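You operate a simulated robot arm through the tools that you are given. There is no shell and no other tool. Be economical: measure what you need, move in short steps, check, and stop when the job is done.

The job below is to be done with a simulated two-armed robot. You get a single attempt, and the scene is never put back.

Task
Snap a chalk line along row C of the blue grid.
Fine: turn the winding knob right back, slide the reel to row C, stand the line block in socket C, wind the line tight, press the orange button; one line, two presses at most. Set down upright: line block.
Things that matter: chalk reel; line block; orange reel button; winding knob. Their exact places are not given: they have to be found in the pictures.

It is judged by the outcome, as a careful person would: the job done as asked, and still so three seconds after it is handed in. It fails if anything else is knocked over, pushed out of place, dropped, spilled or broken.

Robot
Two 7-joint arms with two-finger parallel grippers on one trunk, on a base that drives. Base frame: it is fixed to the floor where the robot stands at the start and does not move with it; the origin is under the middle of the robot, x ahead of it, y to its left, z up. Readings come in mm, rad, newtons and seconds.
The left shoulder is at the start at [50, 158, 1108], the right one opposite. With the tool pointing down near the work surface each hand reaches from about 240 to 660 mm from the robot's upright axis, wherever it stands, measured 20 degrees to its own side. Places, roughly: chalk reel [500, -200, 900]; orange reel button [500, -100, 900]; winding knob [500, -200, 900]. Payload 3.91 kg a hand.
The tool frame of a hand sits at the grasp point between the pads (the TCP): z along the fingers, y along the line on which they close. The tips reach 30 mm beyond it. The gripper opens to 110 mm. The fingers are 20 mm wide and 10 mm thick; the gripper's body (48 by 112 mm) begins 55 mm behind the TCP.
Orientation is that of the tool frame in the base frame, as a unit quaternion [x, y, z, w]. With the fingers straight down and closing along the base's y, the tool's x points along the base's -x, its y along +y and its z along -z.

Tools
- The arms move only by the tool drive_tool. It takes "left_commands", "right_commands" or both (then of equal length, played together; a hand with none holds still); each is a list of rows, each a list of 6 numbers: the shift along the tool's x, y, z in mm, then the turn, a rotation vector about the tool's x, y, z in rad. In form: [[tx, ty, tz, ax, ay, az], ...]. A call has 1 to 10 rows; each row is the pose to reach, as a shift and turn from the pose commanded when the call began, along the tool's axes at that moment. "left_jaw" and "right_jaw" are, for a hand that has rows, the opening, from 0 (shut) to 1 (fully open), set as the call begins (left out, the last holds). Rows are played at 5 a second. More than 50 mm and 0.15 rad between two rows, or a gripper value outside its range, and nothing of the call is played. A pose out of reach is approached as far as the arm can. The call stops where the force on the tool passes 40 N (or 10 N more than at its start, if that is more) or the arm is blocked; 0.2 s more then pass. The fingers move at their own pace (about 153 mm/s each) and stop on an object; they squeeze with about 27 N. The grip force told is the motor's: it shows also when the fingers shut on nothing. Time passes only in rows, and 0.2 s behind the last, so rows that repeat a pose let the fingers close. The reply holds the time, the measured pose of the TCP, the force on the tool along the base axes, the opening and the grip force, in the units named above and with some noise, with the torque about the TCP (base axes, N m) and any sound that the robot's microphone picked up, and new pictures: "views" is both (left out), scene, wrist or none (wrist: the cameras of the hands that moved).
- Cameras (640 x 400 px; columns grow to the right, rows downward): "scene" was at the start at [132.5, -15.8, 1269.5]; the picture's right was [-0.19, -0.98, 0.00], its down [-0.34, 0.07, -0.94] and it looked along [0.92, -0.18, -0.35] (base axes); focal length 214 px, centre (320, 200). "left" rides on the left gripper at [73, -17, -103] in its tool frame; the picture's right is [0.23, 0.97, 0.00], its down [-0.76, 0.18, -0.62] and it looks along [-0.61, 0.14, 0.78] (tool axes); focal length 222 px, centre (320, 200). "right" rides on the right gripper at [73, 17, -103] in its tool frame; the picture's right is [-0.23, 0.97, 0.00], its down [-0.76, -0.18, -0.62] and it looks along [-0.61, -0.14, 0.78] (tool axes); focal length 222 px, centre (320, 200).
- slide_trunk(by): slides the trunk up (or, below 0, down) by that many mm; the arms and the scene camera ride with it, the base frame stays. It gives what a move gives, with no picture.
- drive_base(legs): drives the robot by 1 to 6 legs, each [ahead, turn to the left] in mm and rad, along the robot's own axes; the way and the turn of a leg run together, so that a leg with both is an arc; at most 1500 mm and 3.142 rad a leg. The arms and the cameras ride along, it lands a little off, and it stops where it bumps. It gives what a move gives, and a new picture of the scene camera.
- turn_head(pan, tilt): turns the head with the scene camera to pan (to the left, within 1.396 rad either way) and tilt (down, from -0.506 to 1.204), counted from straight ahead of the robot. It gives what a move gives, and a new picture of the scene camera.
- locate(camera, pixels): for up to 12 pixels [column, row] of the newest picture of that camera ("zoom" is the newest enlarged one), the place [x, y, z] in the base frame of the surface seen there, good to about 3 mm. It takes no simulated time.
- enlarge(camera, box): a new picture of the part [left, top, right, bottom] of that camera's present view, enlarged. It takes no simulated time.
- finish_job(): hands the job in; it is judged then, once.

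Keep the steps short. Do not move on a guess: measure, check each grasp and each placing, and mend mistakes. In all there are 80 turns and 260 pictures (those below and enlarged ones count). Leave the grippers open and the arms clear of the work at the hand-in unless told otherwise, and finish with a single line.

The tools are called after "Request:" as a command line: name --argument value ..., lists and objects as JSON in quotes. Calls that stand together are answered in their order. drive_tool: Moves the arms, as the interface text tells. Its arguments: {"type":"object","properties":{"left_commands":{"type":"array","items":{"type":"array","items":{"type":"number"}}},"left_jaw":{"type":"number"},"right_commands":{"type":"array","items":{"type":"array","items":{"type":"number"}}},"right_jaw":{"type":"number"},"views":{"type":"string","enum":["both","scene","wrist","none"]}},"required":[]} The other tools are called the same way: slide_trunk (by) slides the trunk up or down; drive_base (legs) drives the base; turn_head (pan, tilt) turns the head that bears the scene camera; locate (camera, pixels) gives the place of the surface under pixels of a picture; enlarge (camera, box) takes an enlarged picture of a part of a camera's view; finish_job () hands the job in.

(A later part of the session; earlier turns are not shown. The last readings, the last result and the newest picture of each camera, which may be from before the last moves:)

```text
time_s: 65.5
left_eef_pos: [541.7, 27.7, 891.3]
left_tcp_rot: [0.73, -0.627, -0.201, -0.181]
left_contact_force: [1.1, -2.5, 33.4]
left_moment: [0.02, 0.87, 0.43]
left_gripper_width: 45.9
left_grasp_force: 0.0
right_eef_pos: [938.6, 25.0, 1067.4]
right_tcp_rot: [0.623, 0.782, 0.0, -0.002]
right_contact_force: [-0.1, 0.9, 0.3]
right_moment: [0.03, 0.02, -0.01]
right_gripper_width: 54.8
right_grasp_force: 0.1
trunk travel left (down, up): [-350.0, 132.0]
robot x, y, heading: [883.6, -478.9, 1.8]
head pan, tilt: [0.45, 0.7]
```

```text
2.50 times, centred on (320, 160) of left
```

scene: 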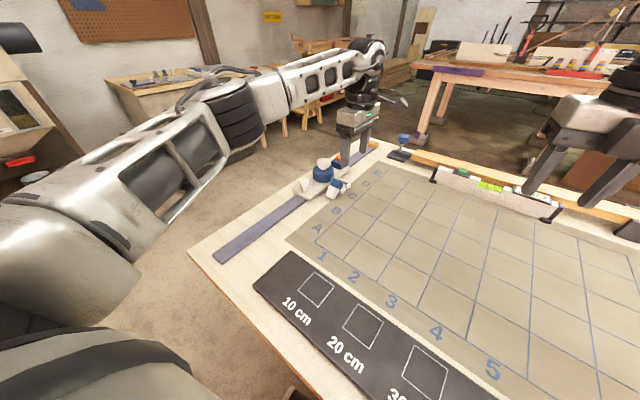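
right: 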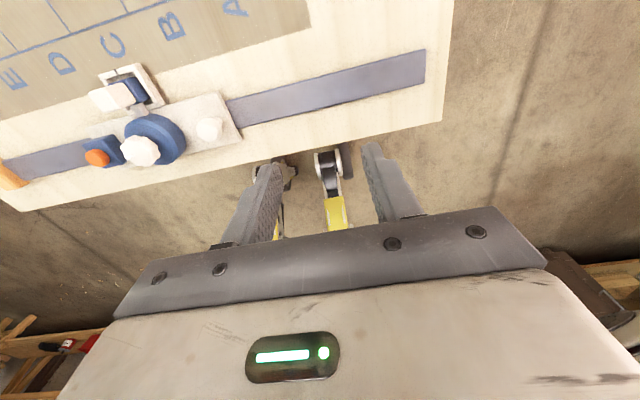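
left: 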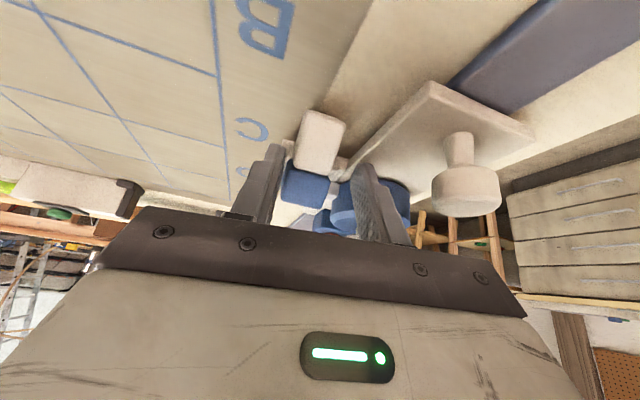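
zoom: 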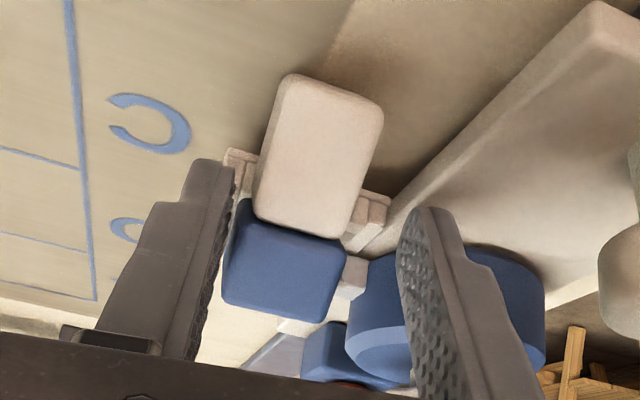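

The −x finger touched the reel's plate (33 N). Back off 12 mm, shift 7 mm toward +x, narrow the jaw, and retry.

Request:
drive_tool --left_commands '[[0, 0, -12, 0, 0, 0], [0, -7, -12, 0, 0, 0], [0, -7, -12, 0, 0, 0]]' --left_jaw 0.35 --views "wrist"

Request:
enlarge --camera "left" --box '[240, 80, 400, 240]'

Request:
locate --camera "zoom" --pixels '[[290, 85], [375, 110], [260, 215], [345, 240], [315, 160], [285, 255], [235, 290], [320, 310], [375, 215]]'

```text
time_s: 66.3
left_eef_pos: [548.0, 19.7, 889.9]
left_tcp_rot: [0.733, -0.628, -0.194, -0.173]
left_contact_force: [-10.7, -1.4, 11.0]
left_moment: [-0.05, 0.73, 0.07]
left_gripper_width: 44.0
left_grasp_force: 5.9
right_eef_pos: [935.4, 25.8, 1065.1]
right_tcp_rot: [0.625, 0.781, 0.0, 0.0]
right_contact_force: [-0.8, 0.6, -0.4]
right_moment: [0.02, 0.01, -0.01]
right_gripper_width: 54.9
right_grasp_force: 0.1
trunk travel left (down, up): [-350.0, 132.0]
robot x, y, heading: [885.7, -476.4, 1.8]
head pan, tilt: [0.45, 0.7]
```

left: 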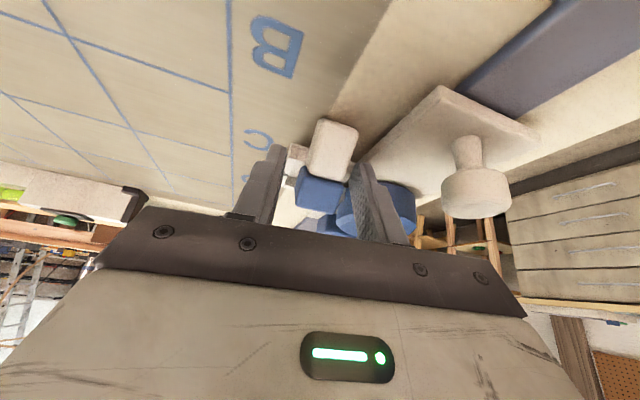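

```text
2.50 times, centred on (320, 160) of left
```

zoom: 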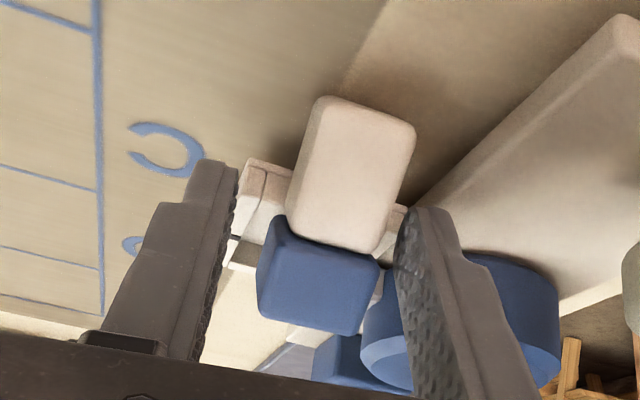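

```text
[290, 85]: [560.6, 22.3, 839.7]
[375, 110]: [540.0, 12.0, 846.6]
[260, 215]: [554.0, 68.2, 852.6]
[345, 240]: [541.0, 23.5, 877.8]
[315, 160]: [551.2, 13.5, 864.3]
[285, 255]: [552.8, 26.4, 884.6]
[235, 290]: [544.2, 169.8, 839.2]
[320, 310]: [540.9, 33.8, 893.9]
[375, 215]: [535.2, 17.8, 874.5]
```

Something blocks the finger (likely the cradle corner). Back off fully, and aim lower down on the post instead.

Request:
drive_tool --left_commands '[[0, 0, -20, 0, 0, 0], [0, 0, -40, 0, 0, 0], [13.2, 0, -40, 0, 0, 0]]' --left_jaw 0.36 --views "none"

Request:
drive_tool --left_commands '[[0, 0, 15, 0, 0, 0], [0, 0, 30, 0, 0, 0], [0, 0, 46, 0, 0, 0]]' --views "wrist"

Request:
enlarge --camera "left" --box '[240, 80, 400, 240]'

```text
time_s: 67.2
left_eef_pos: [553.6, -10.5, 918.2]
left_tcp_rot: [0.733, -0.629, -0.193, -0.174]
left_contact_force: [-0.1, -0.3, 0.4]
left_moment: [-0.01, -0.02, -0.02]
left_gripper_width: 39.8
left_grasp_force: 0.0
right_eef_pos: [936.1, 28.1, 1065.5]
right_tcp_rot: [0.624, 0.781, 0.0, 0.0]
right_contact_force: [0.1, 0.9, 1.1]
right_moment: [0.03, -0.04, -0.01]
right_gripper_width: 55.1
right_grasp_force: 0.0
trunk travel left (down, up): [-350.0, 132.0]
robot x, y, heading: [881.0, -480.3, 1.801]
head pan, tilt: [0.45, 0.7]
```

```text
time_s: 68.0
left_eef_pos: [551.1, 13.5, 878.9]
left_tcp_rot: [0.732, -0.63, -0.192, -0.174]
left_contact_force: [0.0, 0.3, 0.4]
left_moment: [-0.02, 0.0, -0.01]
left_gripper_width: 39.7
left_grasp_force: 0.0
right_eef_pos: [935.7, 27.5, 1065.5]
right_tcp_rot: [0.624, 0.781, 0.0, -0.001]
right_contact_force: [0.5, 0.5, -0.9]
right_moment: [0.01, 0.0, -0.02]
right_gripper_width: 55.2
right_grasp_force: 0.0
trunk travel left (down, up): [-350.0, 132.0]
robot x, y, heading: [887.8, -481.7, 1.794]
head pan, tilt: [0.45, 0.7]
```

left: 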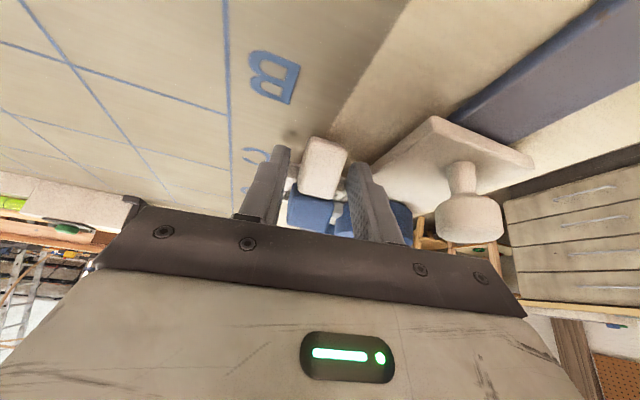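

```text
2.50 times, centred on (320, 160) of left
```

zoom: 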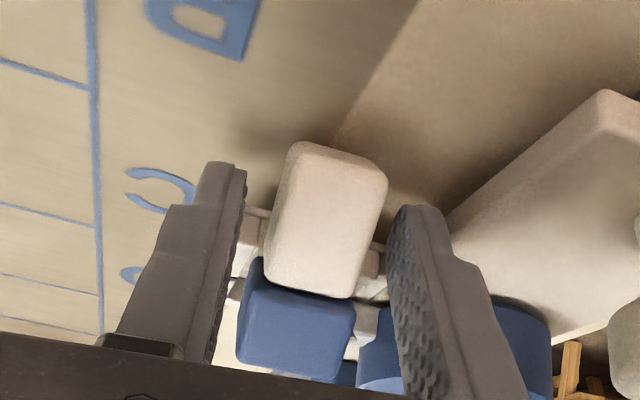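

Clear of contact, the post is between the fingers. Close fully.

Request:
drive_tool --left_commands '[[0, 0, 0, 0, 0, 0], [0, 0, 0, 0, 0, 0], [0, 0, 0, 0, 0, 0]]' --left_jaw 0 --views "wrist"

Request:
enlarge --camera "left" --box '[240, 80, 400, 240]'

```text
time_s: 68.8
left_eef_pos: [549.6, 12.8, 880.5]
left_tcp_rot: [0.733, -0.629, -0.194, -0.174]
left_contact_force: [-0.6, 0.3, 1.8]
left_moment: [0.06, 0.01, 0.01]
left_gripper_width: 23.1
left_grasp_force: 27.2
right_eef_pos: [937.4, 27.0, 1066.2]
right_tcp_rot: [0.624, 0.782, -0.001, 0.0]
right_contact_force: [0.2, 0.7, 0.6]
right_moment: [-0.04, 0.02, 0.01]
right_gripper_width: 54.9
right_grasp_force: 0.0
trunk travel left (down, up): [-350.0, 132.0]
robot x, y, heading: [882.4, -482.0, 1.802]
head pan, tilt: [0.45, 0.7]
```

left: 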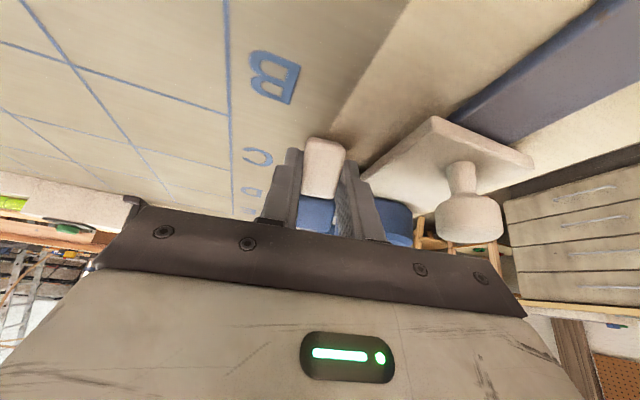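

```text
2.50 times, centred on (320, 160) of left
```

zoom: 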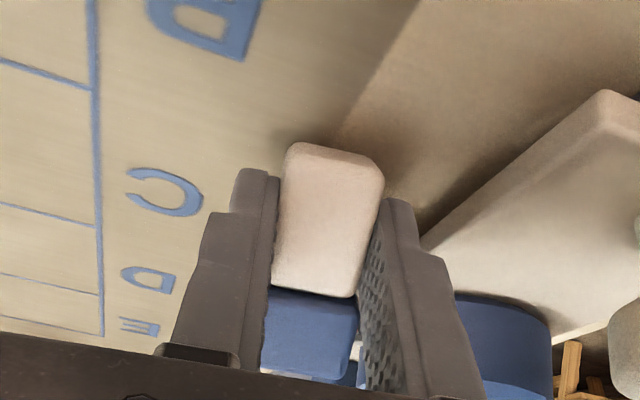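

Gripped at 23.1 mm. Lift slowly 40 mm watching force and width.

Request:
drive_tool --left_commands '[[-2, 0, -3.5, 0, 0, 0], [-4, 0, -7, 0, 0, 0], [-6, 0, -10.4, 0, 0, 0], [-8, 0, -13.9, 0, 0, 0], [-10, 0, -17.3, 0, 0, 0], [-12, 0, -20.8, 0, 0, 0], [-14, 0, -24.2, 0, 0, 0], [-16, 0, -27.7, 0, 0, 0], [-18, 0, -31.2, 0, 0, 0], [-20, 0, -34.6, 0, 0, 0]]' --views "wrist"

Request:
enlarge --camera "left" --box '[240, 80, 400, 240]'

Request:
enlarge --camera "scene" --box '[290, 130, 378, 205]'

```text
time_s: 71.0
left_eef_pos: [549.8, 12.1, 919.0]
left_tcp_rot: [0.733, -0.629, -0.193, -0.174]
left_contact_force: [0.3, 0.1, 0.1]
left_moment: [0.01, 0.01, 0.02]
left_gripper_width: 23.1
left_grasp_force: 26.8
right_eef_pos: [937.0, 26.9, 1065.5]
right_tcp_rot: [0.624, 0.782, -0.001, -0.001]
right_contact_force: [0.0, 1.0, 0.2]
right_moment: [-0.01, 0.02, -0.05]
right_gripper_width: 54.8
right_grasp_force: 0.0
trunk travel left (down, up): [-350.0, 132.0]
robot x, y, heading: [882.2, -482.1, 1.796]
head pan, tilt: [0.45, 0.7]
```

left: 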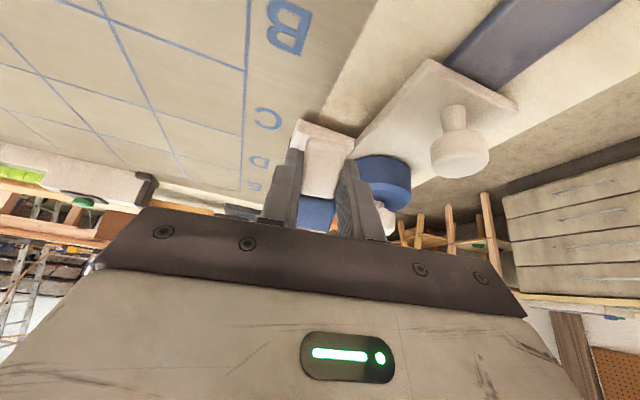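

```text
2.50 times, centred on (320, 160) of left
```

zoom: 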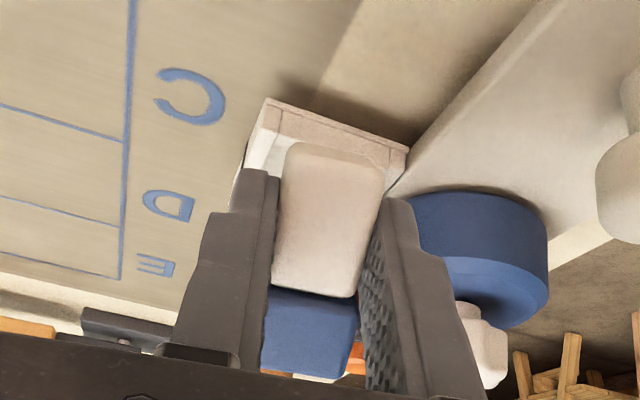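

```text
5.33 times, centred on (334, 168) of scene
```

zoom: 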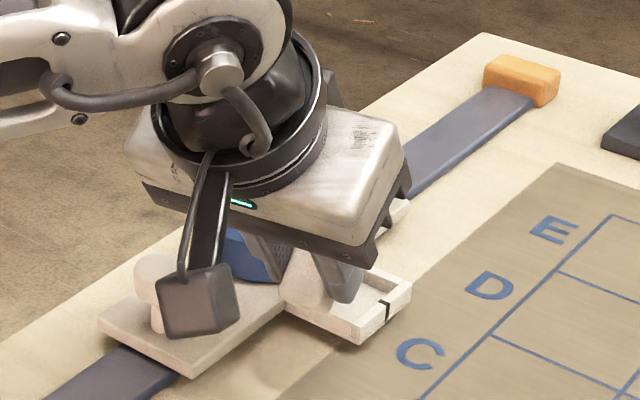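

Lifted with no line pull and firm grip. Carry it to open grid space near (720,-60) while rotating so that it lies level.

Request:
drive_tool --left_commands '[[12.3, -26.3, -11, 0, 0, 0], [24.5, -52.5, -22, 0, 0.137, 0], [36.8, -78.8, -33, 0, 0.274, 0], [49, -105, -43.7, 0, 0.41, 0], [61.3, -131, -54.6, 0, 0.547, 0], [73.5, -157.5, -65.5, 0, 0.684, 0], [73.5, -157.5, -65.5, 0, 0.82, 0]]' --views "both"

Request:
enlarge --camera "scene" --box '[300, 130, 480, 260]'

```text
time_s: 72.5
left_eef_pos: [720.1, -59.7, 940.6]
left_tcp_rot: [0.748, -0.646, 0.117, 0.092]
left_contact_force: [0.3, -0.6, -0.8]
left_moment: [-0.03, -0.01, 0.01]
left_gripper_width: 23.3
left_grasp_force: 26.6
right_eef_pos: [935.7, 26.7, 1065.2]
right_tcp_rot: [0.624, 0.782, -0.001, -0.001]
right_contact_force: [0.3, -0.6, 0.5]
right_moment: [-0.01, -0.02, 0.02]
right_gripper_width: 55.1
right_grasp_force: 0.1
trunk travel left (down, up): [-350.0, 132.0]
robot x, y, heading: [881.9, -476.9, 1.799]
head pan, tilt: [0.45, 0.7]
```

scene: 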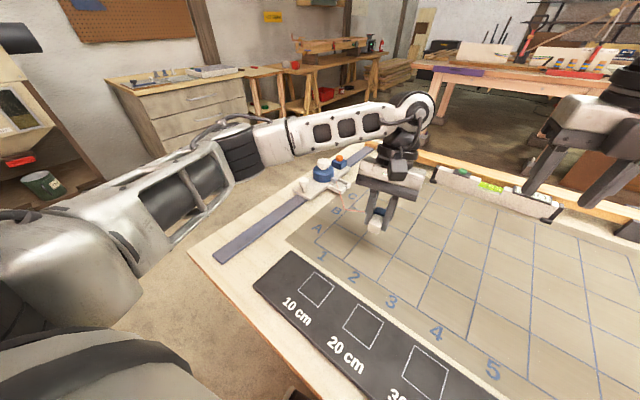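
left: 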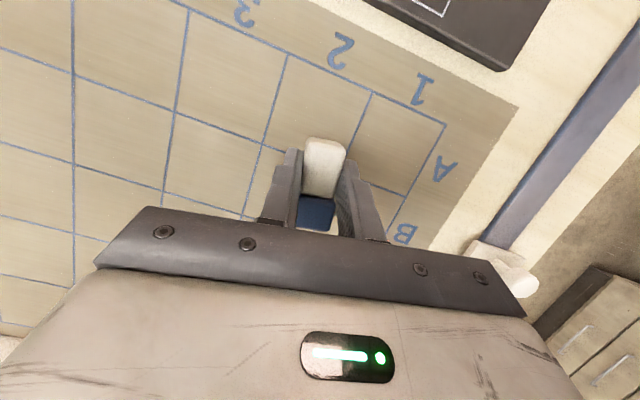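

```text
3.08 times, centred on (390, 195) of scene
```

zoom: 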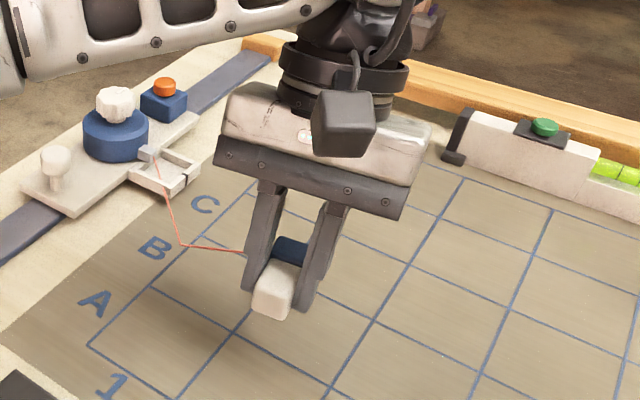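

The line pays out freely. Check how level the block lies in the grip.

Request:
locate --camera "zoom" --pixels '[[275, 275], [262, 268], [290, 282], [290, 246], [272, 305], [255, 295], [285, 262], [300, 250]]'

Request:
locate --camera "left" --pixels '[[325, 142], [322, 165], [320, 185], [315, 205], [312, 220], [325, 205]]'

```text
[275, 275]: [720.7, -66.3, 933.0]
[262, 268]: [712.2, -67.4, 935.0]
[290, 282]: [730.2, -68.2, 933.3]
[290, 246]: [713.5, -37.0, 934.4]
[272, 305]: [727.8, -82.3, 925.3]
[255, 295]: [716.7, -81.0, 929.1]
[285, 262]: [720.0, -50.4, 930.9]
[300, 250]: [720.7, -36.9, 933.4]
```

```text
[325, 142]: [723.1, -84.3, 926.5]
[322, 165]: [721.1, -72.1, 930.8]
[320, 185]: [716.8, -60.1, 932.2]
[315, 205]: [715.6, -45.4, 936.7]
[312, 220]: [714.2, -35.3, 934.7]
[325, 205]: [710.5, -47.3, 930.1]
```

Post end is ~12° low. Level it another 0.2 rad and lower to just above the table.

Request:
drive_tool --left_commands '[[-5, 0, 17, 0, 0.1, 0], [-10, 0, 34, 0, 0.2, 0], [-15, 0, 50, 0, 0.2, 0]]' --views "wrist"

Request:
enlarge --camera "scene" --box '[340, 180, 430, 250]'

Request:
locate --camera "left" --pixels '[[325, 142], [322, 165], [320, 185], [315, 205], [312, 220]]'

```text
time_s: 73.3
left_eef_pos: [720.6, -59.2, 887.4]
left_tcp_rot: [0.734, -0.633, 0.189, 0.156]
left_contact_force: [0.4, -0.1, -1.0]
left_moment: [-0.02, 0.01, -0.01]
left_gripper_width: 23.0
left_grasp_force: 27.0
right_eef_pos: [936.3, 27.1, 1065.1]
right_tcp_rot: [0.624, 0.781, 0.0, 0.0]
right_contact_force: [-0.5, 1.4, 0.0]
right_moment: [0.02, -0.01, -0.02]
right_gripper_width: 54.8
right_grasp_force: 0.1
trunk travel left (down, up): [-350.0, 132.0]
robot x, y, heading: [885.0, -481.1, 1.799]
head pan, tilt: [0.45, 0.7]
```

left: 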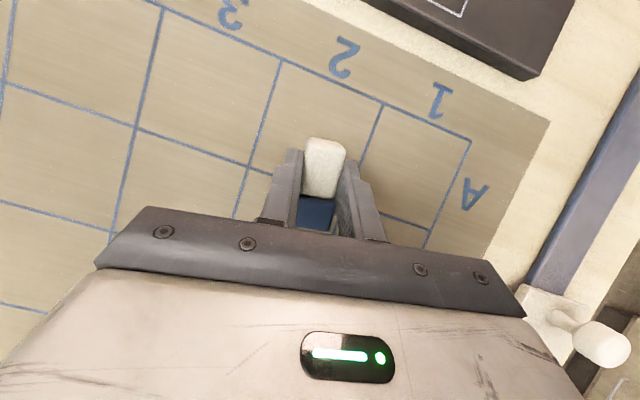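

```text
5.71 times, centred on (385, 215) of scene
```

zoom: 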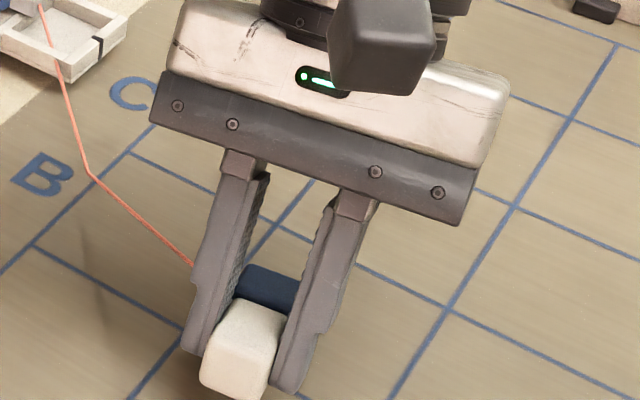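

```text
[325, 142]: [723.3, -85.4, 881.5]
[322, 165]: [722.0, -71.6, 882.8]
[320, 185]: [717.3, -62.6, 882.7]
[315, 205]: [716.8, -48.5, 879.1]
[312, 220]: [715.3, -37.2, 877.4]
```

Level. Lower ~16 mm to touch the table.

Request:
drive_tool --left_commands '[[-2.9, 0, 5.3, 0, 0, 0], [-5.2, 0, 9.7, 0, 0, 0], [-6.7, 0, 12.3, 0, 0, 0], [-7.6, 0, 14, 0, 0, 0], [-8.6, 0, 15.8, 0, 0, 0]]' --views "none"

```text
time_s: 74.5
left_eef_pos: [721.0, -63.0, 874.8]
left_tcp_rot: [0.734, -0.634, 0.188, 0.154]
left_contact_force: [-1.6, -11.5, 33.6]
left_moment: [0.5, 0.38, 0.13]
left_gripper_width: 23.4
left_grasp_force: 26.8
right_eef_pos: [936.5, 24.4, 1067.2]
right_tcp_rot: [0.624, 0.781, 0.0, -0.001]
right_contact_force: [0.0, 0.1, 0.7]
right_moment: [0.02, -0.02, 0.04]
right_gripper_width: 54.9
right_grasp_force: 0.0
trunk travel left (down, up): [-350.0, 132.0]
robot x, y, heading: [881.2, -478.7, 1.799]
head pan, tilt: [0.45, 0.7]
```

Contact. Back off 2 mm, open and retract along the tool axis.

Request:
drive_tool --left_commands '[[1, 0, -2, 0, 0, 0], [1, 0, -2, 0, 0, 0], [1, 0, -2, 0, 0, 0]]' --left_jaw 0.45 --views "none"

Request:
drive_tool --left_commands '[[0, 0, -30, 0, 0, 0], [0, 0, -60, 0, 0, 0], [0, 0, -90, 0, -0.14, 0], [0, 0, -90, 0, -0.28, 0], [0, 0, -90, 0, -0.42, 0]]' --views "both"

Request:
enlarge --camera "scene" --box '[330, 170, 430, 250]'

```text
time_s: 75.3
left_eef_pos: [719.0, -59.4, 873.0]
left_tcp_rot: [0.735, -0.633, 0.188, 0.157]
left_contact_force: [0.8, -0.1, 0.8]
left_moment: [0.01, 0.02, 0.01]
left_gripper_width: 48.5
left_grasp_force: 0.1
right_eef_pos: [935.9, 26.7, 1065.2]
right_tcp_rot: [0.624, 0.782, 0.0, -0.001]
right_contact_force: [0.0, -0.2, -0.6]
right_moment: [0.0, 0.0, 0.0]
right_gripper_width: 55.4
right_grasp_force: 0.1
trunk travel left (down, up): [-350.0, 132.0]
robot x, y, heading: [881.0, -479.4, 1.798]
head pan, tilt: [0.45, 0.7]
```

```text
time_s: 76.5
left_eef_pos: [712.7, -17.4, 951.7]
left_tcp_rot: [0.757, -0.652, 0.031, 0.018]
left_contact_force: [0.2, -0.8, -0.6]
left_moment: [-0.03, 0.0, 0.02]
left_gripper_width: 49.6
left_grasp_force: 0.1
right_eef_pos: [936.5, 26.6, 1064.5]
right_tcp_rot: [0.624, 0.782, -0.001, 0.0]
right_contact_force: [0.7, -0.4, 0.2]
right_moment: [-0.01, -0.01, -0.04]
right_gripper_width: 55.0
right_grasp_force: 0.0
trunk travel left (down, up): [-350.0, 132.0]
robot x, y, heading: [879.6, -480.4, 1.797]
head pan, tilt: [0.45, 0.7]
```

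scene: 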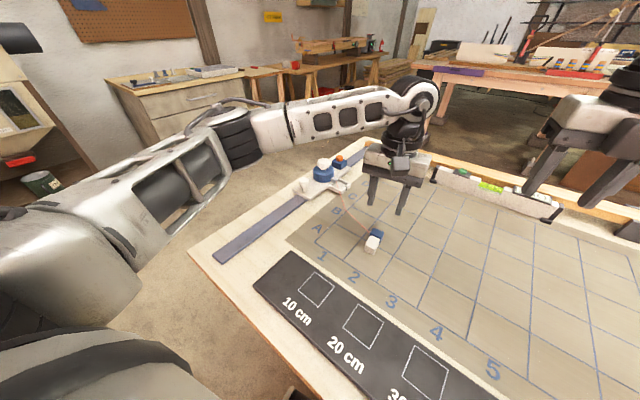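
left: 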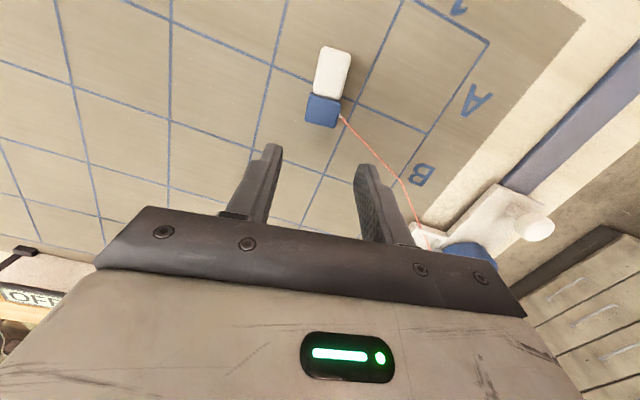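

```text
5.00 times, centred on (380, 210) of scene
```

zoom: 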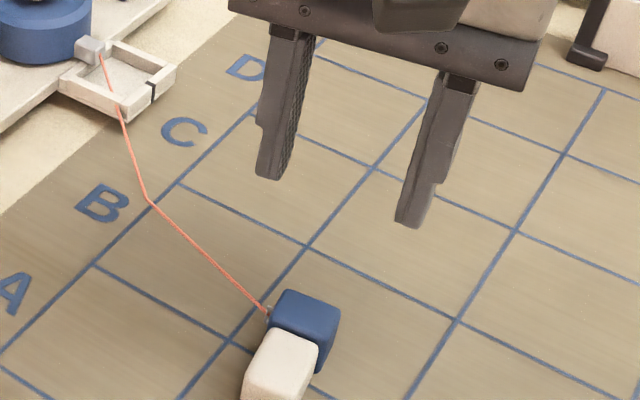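

Block lies flat, post toward me, line eye on its −x side. Measure it.

Request:
enlarge --camera "left" --box '[270, 20, 390, 140]'

Request:
locate --camera "left" --pixels '[[333, 70], [322, 50], [347, 52], [314, 93], [342, 97], [325, 108], [308, 118], [332, 125], [322, 95]]'

Request:
locate --camera "scene" --pixels '[[376, 230], [378, 234], [373, 241], [370, 246], [384, 233]]'

```text
3.33 times, centred on (330, 80) of left
```

zoom: 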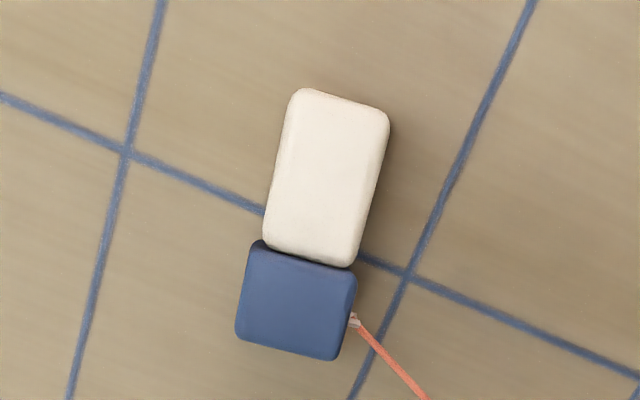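

```text
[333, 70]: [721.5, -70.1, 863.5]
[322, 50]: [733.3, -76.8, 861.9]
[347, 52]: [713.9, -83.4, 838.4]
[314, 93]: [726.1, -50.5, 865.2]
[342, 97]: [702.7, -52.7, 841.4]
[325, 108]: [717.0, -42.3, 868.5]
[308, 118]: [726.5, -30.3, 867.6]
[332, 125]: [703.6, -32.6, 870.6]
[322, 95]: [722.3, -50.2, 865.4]
```

```text
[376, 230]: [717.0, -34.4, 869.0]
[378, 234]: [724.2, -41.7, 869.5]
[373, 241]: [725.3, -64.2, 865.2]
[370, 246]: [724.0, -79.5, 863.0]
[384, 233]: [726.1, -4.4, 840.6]
```

Post: y −90…−53, 23 wide; foot y −53…−30, 29 wide. I'll tilt the hand 45° forward and come at the post from my side, so a ~90° backward roll stands it up.

Request:
drive_tool --left_commands '[[15.6, 0, 0, 0, -0.123, 0], [31.2, 0, 5, 0, -0.246, 0], [46.8, 0, 10, 0, -0.369, 0], [62.4, 0, 15, 0, -0.492, 0], [78, 0.2, 22, 0, -0.615, 0], [93.6, 0.3, 30, 0, -0.738, 0], [109.2, 0.3, 38.2, 0, -0.862, 0]]' --left_jaw 0.45 --views "both"

Request:
enlarge --camera "left" --box '[240, 80, 400, 240]'

```text
time_s: 78.2
left_eef_pos: [728.9, -128.6, 922.8]
left_tcp_rot: [0.702, -0.6, -0.288, -0.255]
left_contact_force: [0.3, -0.4, 0.7]
left_moment: [0.0, -0.02, 0.0]
left_gripper_width: 49.4
left_grasp_force: 0.0
right_eef_pos: [936.8, 26.5, 1065.0]
right_tcp_rot: [0.624, 0.782, -0.001, -0.001]
right_contact_force: [-0.4, 0.8, -0.3]
right_moment: [-0.03, 0.01, -0.04]
right_gripper_width: 55.0
right_grasp_force: 0.1
trunk travel left (down, up): [-350.0, 132.0]
robot x, y, heading: [883.3, -479.6, 1.796]
head pan, tilt: [0.45, 0.7]
```

scene: 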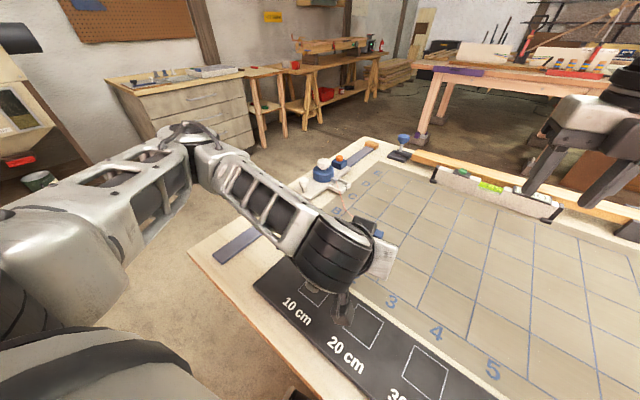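
left: 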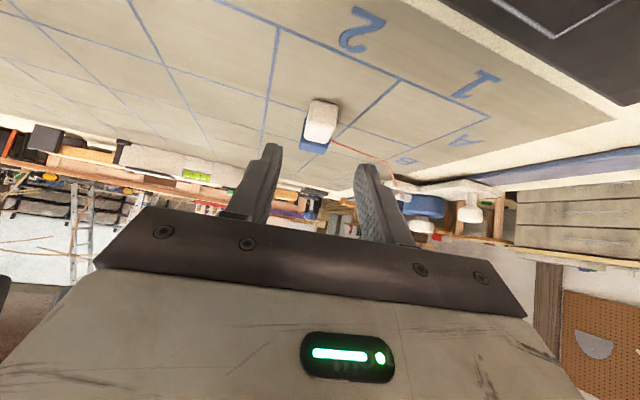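

```text
2.50 times, centred on (320, 160) of left
```

zoom: 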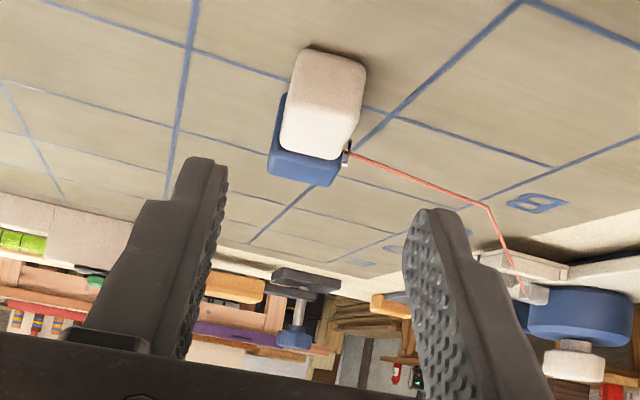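

Request:
drive_tool --left_commands '[[0, 0, 20, 0, 0, 0], [0, 0, 40, 0, 0, 0], [0, 0, 55, 0, 0, 0], [0, 0, 69, 0, 0, 0]]' --views "wrist"

Request:
enlarge --camera "left" --box '[240, 80, 400, 240]'

```text
time_s: 79.2
left_eef_pos: [723.9, -79.0, 873.6]
left_tcp_rot: [0.701, -0.601, -0.288, -0.254]
left_contact_force: [-0.5, 0.5, 1.0]
left_moment: [0.0, 0.02, -0.03]
left_gripper_width: 49.4
left_grasp_force: 0.0
right_eef_pos: [935.8, 27.5, 1065.9]
right_tcp_rot: [0.624, 0.782, -0.001, -0.001]
right_contact_force: [0.0, 0.5, 0.2]
right_moment: [0.0, 0.02, -0.03]
right_gripper_width: 55.1
right_grasp_force: 0.1
trunk travel left (down, up): [-350.0, 132.0]
robot x, y, heading: [883.9, -477.1, 1.796]
head pan, tilt: [0.45, 0.7]
```

left: 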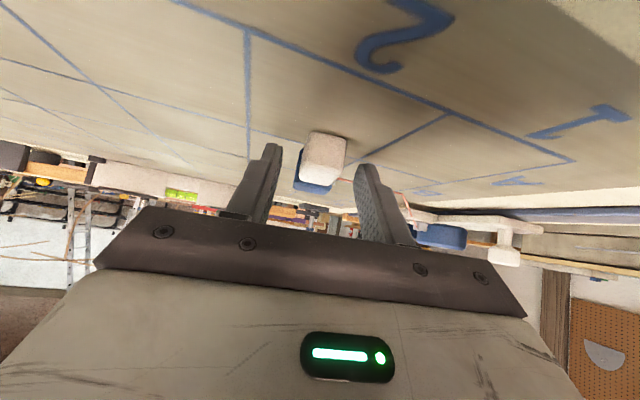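

```text
2.50 times, centred on (320, 160) of left
```

zoom: 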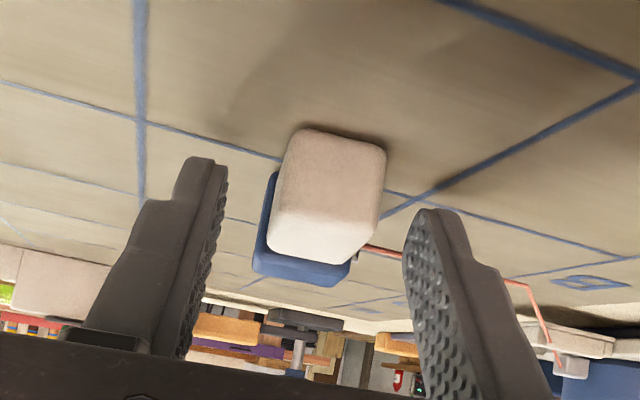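

Request:
drive_tool --left_commands '[[0, 0, 0, 0, 0, 0], [0, 0, 0, 0, 0, 0], [0, 0, 0, 0, 0, 0]]' --left_jaw 0 --views "wrist"

Request:
enlarge --camera "left" --box '[240, 80, 400, 240]'

```text
time_s: 80.0
left_eef_pos: [723.8, -79.3, 872.5]
left_tcp_rot: [0.701, -0.601, -0.287, -0.255]
left_contact_force: [0.3, -0.7, 0.3]
left_moment: [-0.06, -0.03, 0.02]
left_gripper_width: 23.4
left_grasp_force: 27.1
right_eef_pos: [935.9, 26.8, 1066.1]
right_tcp_rot: [0.624, 0.781, -0.001, 0.0]
right_contact_force: [-0.2, 0.0, -0.5]
right_moment: [0.01, 0.02, -0.03]
right_gripper_width: 55.2
right_grasp_force: 0.1
trunk travel left (down, up): [-350.0, 132.0]
robot x, y, heading: [881.9, -478.0, 1.794]
head pan, tilt: [0.45, 0.7]
```

left: 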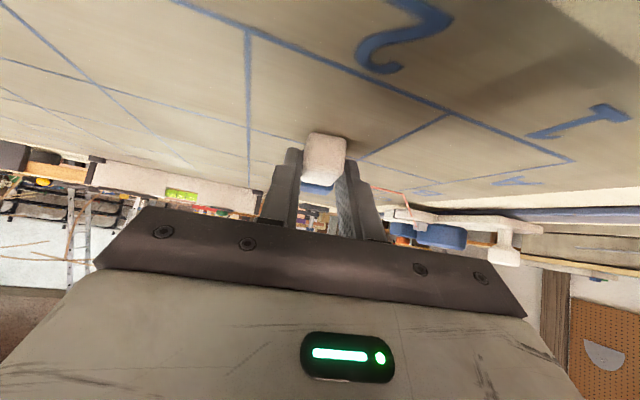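

```text
2.50 times, centred on (320, 160) of left
```

zoom: 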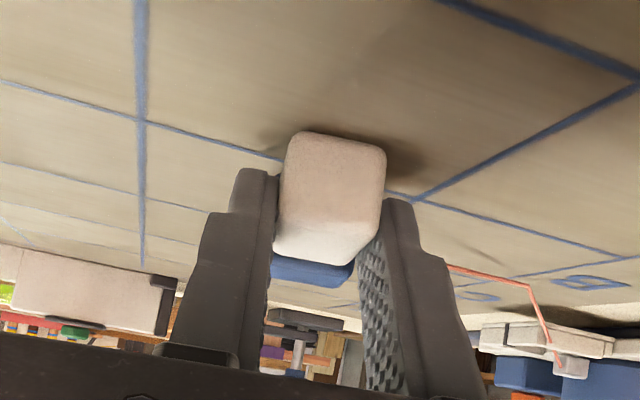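

Held. Lift 80 mm.

Request:
drive_tool --left_commands '[[-7, 0, -7, 0, 0, 0], [-14, 0, -14, 0, 0, 0], [-21, 0, -21, 0, 0, 0], [-28, 0, -28, 0, 0, 0], [-35, 0, -35, 0, 0, 0], [-42, 0, -42, 0, 0, 0], [-49, 0, -49, 0, 0, 0], [-57, 0, -57, 0, 0, 0]]' --views "none"

Request:
drive_tool --left_commands '[[0, 0, 0, 0, 0.145, 0], [0, 0, 0, 0, 0.29, 0], [0, 0, 0, 0, 0.435, 0], [0, 0, 0, 0, 0.58, 0], [0, 0, 0, 0, 0.725, 0], [0, 0, 0, 0, 0.87, 0], [0, 0, 0, 0, 1.015, 0], [0, 0, 0, 0, 1.16, 0], [0, 0, 0, 0, 1.305, 0], [0, 0, 0, 0, 1.45, 0]]' --views "both"

Request:
enlarge --camera "scene" --box '[310, 150, 450, 260]'

```text
time_s: 81.8
left_eef_pos: [721.5, -79.4, 954.2]
left_tcp_rot: [0.701, -0.601, -0.287, -0.254]
left_contact_force: [0.6, 0.1, -0.7]
left_moment: [0.02, 0.05, 0.0]
left_gripper_width: 23.4
left_grasp_force: 26.4
right_eef_pos: [936.8, 26.6, 1065.0]
right_tcp_rot: [0.624, 0.781, -0.001, 0.0]
right_contact_force: [-0.8, 0.4, 0.5]
right_moment: [0.0, -0.02, 0.01]
right_gripper_width: 55.4
right_grasp_force: 0.1
trunk travel left (down, up): [-350.0, 132.0]
robot x, y, heading: [885.3, -478.6, 1.798]
head pan, tilt: [0.45, 0.7]
```

```text
time_s: 84.0
left_eef_pos: [722.6, -79.9, 953.7]
left_tcp_rot: [0.714, -0.619, 0.251, 0.208]
left_contact_force: [0.1, 0.0, -1.2]
left_moment: [0.01, -0.03, -0.01]
left_gripper_width: 23.2
left_grasp_force: 26.9
right_eef_pos: [934.9, 27.0, 1065.9]
right_tcp_rot: [0.624, 0.782, 0.0, -0.001]
right_contact_force: [-1.0, 0.1, 0.5]
right_moment: [-0.01, 0.04, 0.01]
right_gripper_width: 55.0
right_grasp_force: 0.0
trunk travel left (down, up): [-350.0, 132.0]
robot x, y, heading: [884.6, -478.1, 1.798]
head pan, tilt: [0.45, 0.7]
```

scene: 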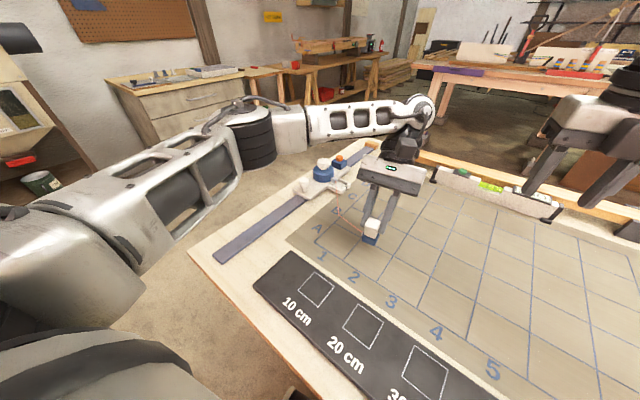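
left: 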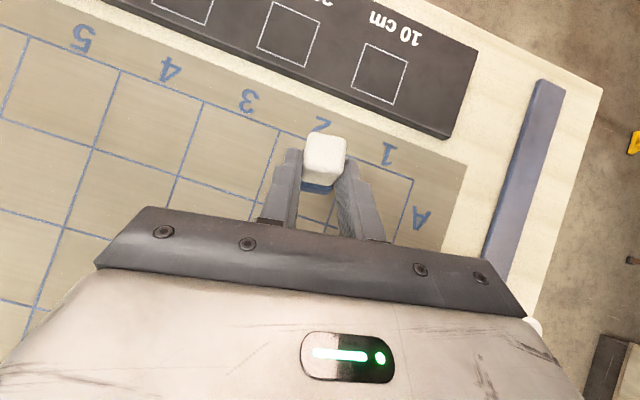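

```text
3.64 times, centred on (380, 205) of scene
```

zoom: 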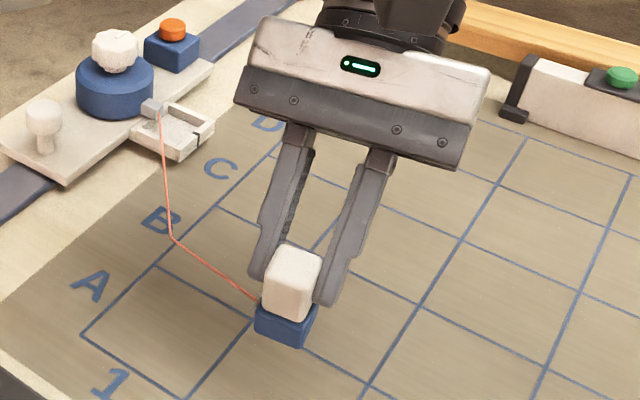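

The block is upright in the grip. Measure its top, then set it down here.

Request:
locate --camera "zoom" --pixels '[[293, 258], [272, 252], [300, 275], [285, 285], [290, 325], [285, 335], [265, 318], [300, 305]]'

Request:
drive_tool --left_commands '[[0, 0, 0, 0, 0.06, 0], [0, 0, 0, 0, 0.12, 0]]' --views "none"

```text
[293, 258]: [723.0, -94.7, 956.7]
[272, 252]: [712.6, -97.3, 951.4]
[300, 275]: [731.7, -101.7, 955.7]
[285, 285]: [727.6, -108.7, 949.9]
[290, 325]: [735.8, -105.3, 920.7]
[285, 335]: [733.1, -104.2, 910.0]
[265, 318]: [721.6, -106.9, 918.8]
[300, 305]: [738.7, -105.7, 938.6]
```

```text
time_s: 84.5
left_eef_pos: [721.9, -80.8, 953.8]
left_tcp_rot: [0.699, -0.605, 0.293, 0.245]
left_contact_force: [-0.7, 0.3, -0.3]
left_moment: [0.02, 0.01, 0.0]
left_gripper_width: 23.4
left_grasp_force: 27.1
right_eef_pos: [935.4, 26.9, 1065.1]
right_tcp_rot: [0.624, 0.782, 0.0, -0.001]
right_contact_force: [0.0, -0.8, 0.9]
right_moment: [0.01, -0.02, 0.0]
right_gripper_width: 55.0
right_grasp_force: 0.0
trunk travel left (down, up): [-350.0, 132.0]
robot x, y, heading: [884.9, -475.9, 1.798]
head pan, tilt: [0.45, 0.7]
```

Request:
drive_tool --left_commands '[[-10.6, 0, 10.6, 0, 0, 0], [-21, 0, 21, 0, 0, 0], [-30, 0, 30, 0, 0, 0], [-32, 0, 32, 0, 0, 0], [-33.5, 0, 33.5, 0, 0, 0], [-34.7, 0, 34.7, 0, 0, 0]]' --views "none"

Request:
enlarge --camera "scene" --box '[320, 190, 420, 270]'

```text
time_s: 86.0
left_eef_pos: [723.3, -79.2, 904.2]
left_tcp_rot: [0.7, -0.604, 0.293, 0.244]
left_contact_force: [0.7, -0.7, 0.0]
left_moment: [0.01, -0.02, 0.01]
left_gripper_width: 23.2
left_grasp_force: 26.8
right_eef_pos: [935.6, 27.2, 1065.2]
right_tcp_rot: [0.624, 0.781, -0.001, -0.001]
right_contact_force: [-0.2, -1.0, 0.2]
right_moment: [-0.02, -0.01, 0.02]
right_gripper_width: 54.9
right_grasp_force: 0.0
trunk travel left (down, up): [-350.0, 132.0]
robot x, y, heading: [882.9, -477.7, 1.797]
head pan, tilt: [0.45, 0.7]
```

```text
5.00 times, centred on (370, 230) of scene
```

zoom: 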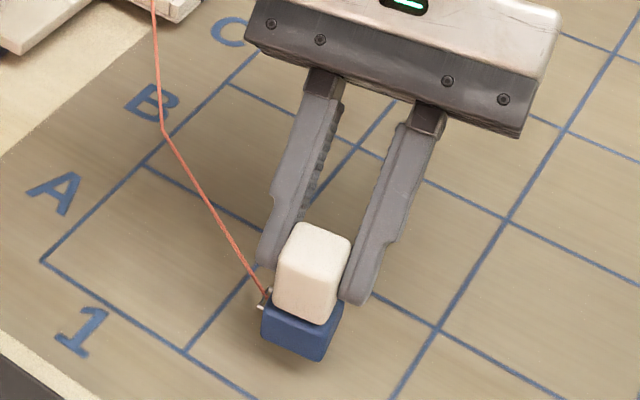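

Nearly down. Lower gently till contact.

Request:
drive_tool --left_commands '[[-1, 0, 1, 0, 0, 0], [-2, 0, 2, 0, 0, 0], [-3, 0, 3, 0, 0, 0], [-4, 0, 4, 0, 0, 0], [-5, 0, 5, 0, 0, 0], [-6, 0, 6, 0, 0, 0], [-7, 0, 7, 0, 0, 0]]' --views "none"

Request:
enlarge --camera "scene" --box '[320, 190, 420, 270]'

```text
time_s: 87.5
left_eef_pos: [722.0, -79.1, 893.7]
left_tcp_rot: [0.7, -0.605, 0.292, 0.244]
left_contact_force: [0.8, 0.9, -0.3]
left_moment: [0.04, 0.02, 0.05]
left_gripper_width: 23.2
left_grasp_force: 26.7
right_eef_pos: [936.1, 27.0, 1065.3]
right_tcp_rot: [0.624, 0.782, -0.001, 0.0]
right_contact_force: [-0.2, -0.1, 0.3]
right_moment: [0.01, 0.05, 0.01]
right_gripper_width: 55.1
right_grasp_force: 0.0
trunk travel left (down, up): [-350.0, 132.0]
robot x, y, heading: [884.7, -478.1, 1.795]
head pan, tilt: [0.45, 0.7]
```

```text
5.00 times, centred on (370, 230) of scene
```

zoom: 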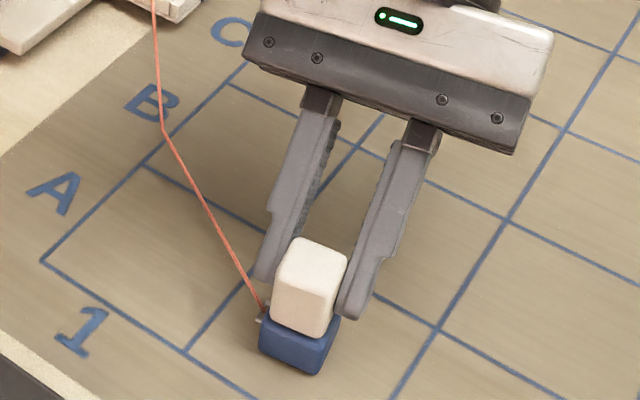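

Request:
locate --camera "zoom" --pixels '[[315, 252], [290, 245], [300, 300], [295, 340], [290, 365], [290, 385]]'

Request:
drive_tool --left_commands '[[-0.8, 0, 0.8, 0, 0, 0], [-1.6, 0, 1.6, 0, 0, 0], [-2.4, 0, 2.4, 0, 0, 0], [-3.2, 0, 3.2, 0, 0, 0], [-4, 0, 4, 0, 0, 0], [-4.8, 0, 4.8, 0, 0, 0]]' --views "none"

```text
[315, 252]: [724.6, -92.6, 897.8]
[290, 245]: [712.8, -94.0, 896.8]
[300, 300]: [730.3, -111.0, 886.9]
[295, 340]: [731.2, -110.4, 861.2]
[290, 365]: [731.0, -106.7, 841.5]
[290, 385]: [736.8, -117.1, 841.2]
```

```text
time_s: 89.0
left_eef_pos: [722.2, -78.4, 891.1]
left_tcp_rot: [0.699, -0.605, 0.292, 0.244]
left_contact_force: [-2.3, 5.8, 28.8]
left_moment: [-0.65, 0.19, -0.06]
left_gripper_width: 23.6
left_grasp_force: 26.7
right_eef_pos: [937.4, 25.9, 1065.7]
right_tcp_rot: [0.625, 0.781, 0.0, -0.001]
right_contact_force: [-0.1, -0.8, 0.2]
right_moment: [-0.01, 0.0, -0.02]
right_gripper_width: 54.8
right_grasp_force: 0.1
trunk travel left (down, up): [-350.0, 132.0]
robot x, y, heading: [883.1, -480.8, 1.801]
head pan, tilt: [0.45, 0.7]
```

Standing on the table. Release and retract.

Request:
drive_tool --left_commands '[[2, 0, -2, 0, 0, 0], [2, 0, -2, 0, 0, 0], [2, 0, -2, 0, 0, 0]]' --left_jaw 0.45 --views "none"

Request:
drive_tool --left_commands '[[0, 0, -25, 0, 0, 0], [0, 0, -50, 0, 0, 0], [0, 0, -80, 0, 0, 0], [0, 0, -110, 0, -0.13, 0], [0, 0, -110, 0, -0.26, 0], [0, 0, -110, 0, -0.39, 0], [0, 0, -110, 0, -0.52, 0], [0, 0, -110, 0, -0.65, 0], [0, 0, -110, 0, -0.78, 0]]' --views "both"

Request:
enlarge --camera "scene" --box '[320, 190, 420, 270]'

```text
time_s: 89.8
left_eef_pos: [723.3, -80.0, 889.9]
left_tcp_rot: [0.699, -0.605, 0.292, 0.245]
left_contact_force: [0.6, -0.1, 0.5]
left_moment: [-0.01, 0.0, 0.02]
left_gripper_width: 49.6
left_grasp_force: 0.0
right_eef_pos: [935.7, 25.0, 1065.0]
right_tcp_rot: [0.624, 0.781, -0.001, -0.001]
right_contact_force: [-1.2, 0.1, 0.0]
right_moment: [0.0, 0.03, 0.04]
right_gripper_width: 55.1
right_grasp_force: 0.1
trunk travel left (down, up): [-350.0, 132.0]
robot x, y, heading: [882.5, -478.2, 1.796]
head pan, tilt: [0.45, 0.7]
```

```text
time_s: 91.8
left_eef_pos: [710.5, -2.6, 969.1]
left_tcp_rot: [0.757, -0.653, 0.005, -0.005]
left_contact_force: [-1.1, -0.2, -0.1]
left_moment: [0.02, 0.0, 0.0]
left_gripper_width: 49.7
left_grasp_force: 0.1
left hand out of reach, approached as far as the arm can: row 3, 4
right_eef_pos: [935.9, 26.2, 1065.5]
right_tcp_rot: [0.625, 0.781, -0.001, -0.001]
right_contact_force: [0.7, -0.8, 0.0]
right_moment: [-0.03, 0.0, 0.02]
right_gripper_width: 54.8
right_grasp_force: 0.1
trunk travel left (down, up): [-350.0, 132.0]
robot x, y, heading: [884.1, -477.0, 1.796]
head pan, tilt: [0.45, 0.7]
```

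scene: 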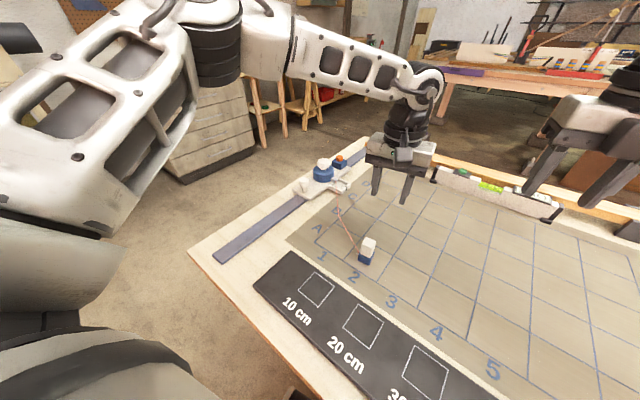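
left: 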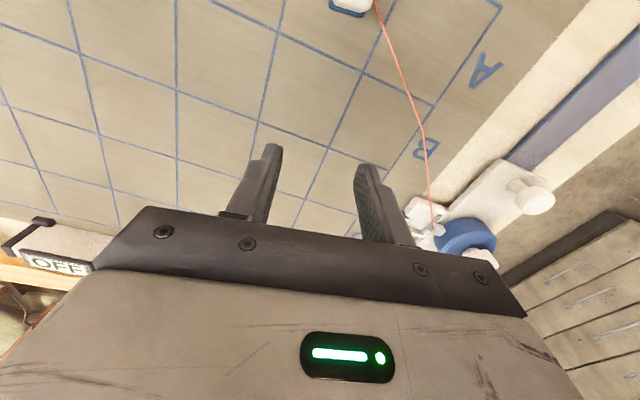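

```text
5.00 times, centred on (370, 230) of scene
```

zoom: 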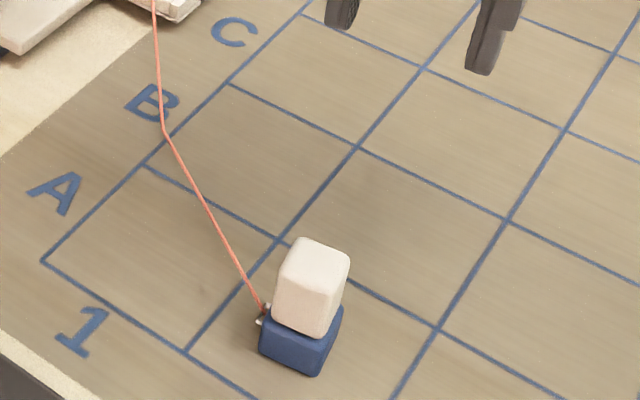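

The block stands upright with its eye toward the reel. Move over it for a vertical regrasp.

Request:
drive_tool --left_commands '[[33, 1, 0, 0, 0, 0], [66, 2, 0, 0, 0, 0], [98.7, 2.6, 0, 0, 0, 0]]' --views "wrist"

Request:
enlarge --camera "left" --box '[260, 60, 400, 200]'

Request:
enlarge --camera "scene" --box '[340, 220, 400, 270]'

```text
time_s: 92.5
left_eef_pos: [722.2, -101.3, 969.3]
left_tcp_rot: [0.758, -0.652, 0.005, -0.004]
left_contact_force: [-0.2, -0.2, -0.2]
left_moment: [-0.05, 0.0, 0.0]
left_gripper_width: 49.5
left_grasp_force: 0.0
right_eef_pos: [935.7, 26.6, 1065.9]
right_tcp_rot: [0.624, 0.781, -0.001, -0.001]
right_contact_force: [-0.3, -0.3, 0.2]
right_moment: [0.02, 0.01, -0.02]
right_gripper_width: 54.9
right_grasp_force: 0.1
trunk travel left (down, up): [-350.0, 132.0]
robot x, y, heading: [880.8, -476.8, 1.797]
head pan, tilt: [0.45, 0.7]
```

left: 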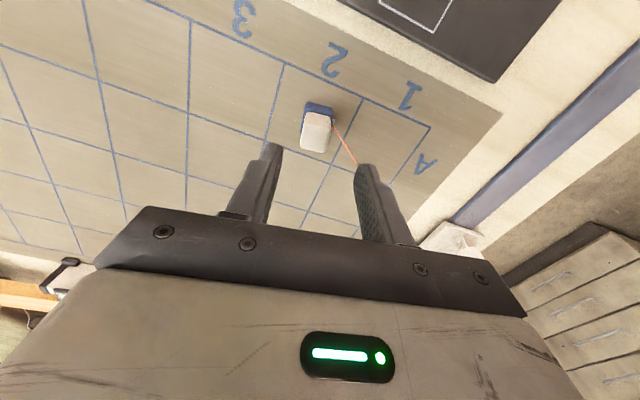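

```text
2.86 times, centred on (330, 130) of left
```

zoom: 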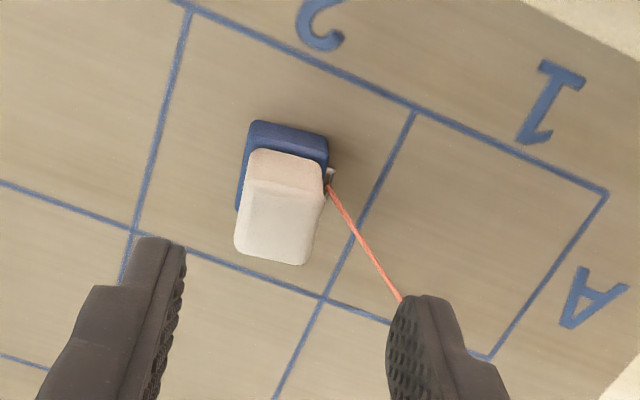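

```text
8.00 times, centred on (370, 245) of scene
```

zoom: 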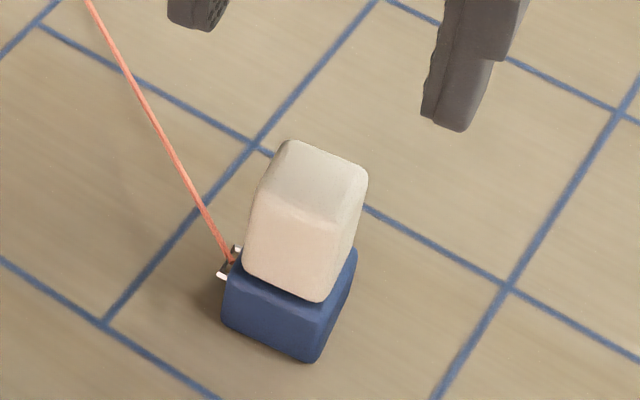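

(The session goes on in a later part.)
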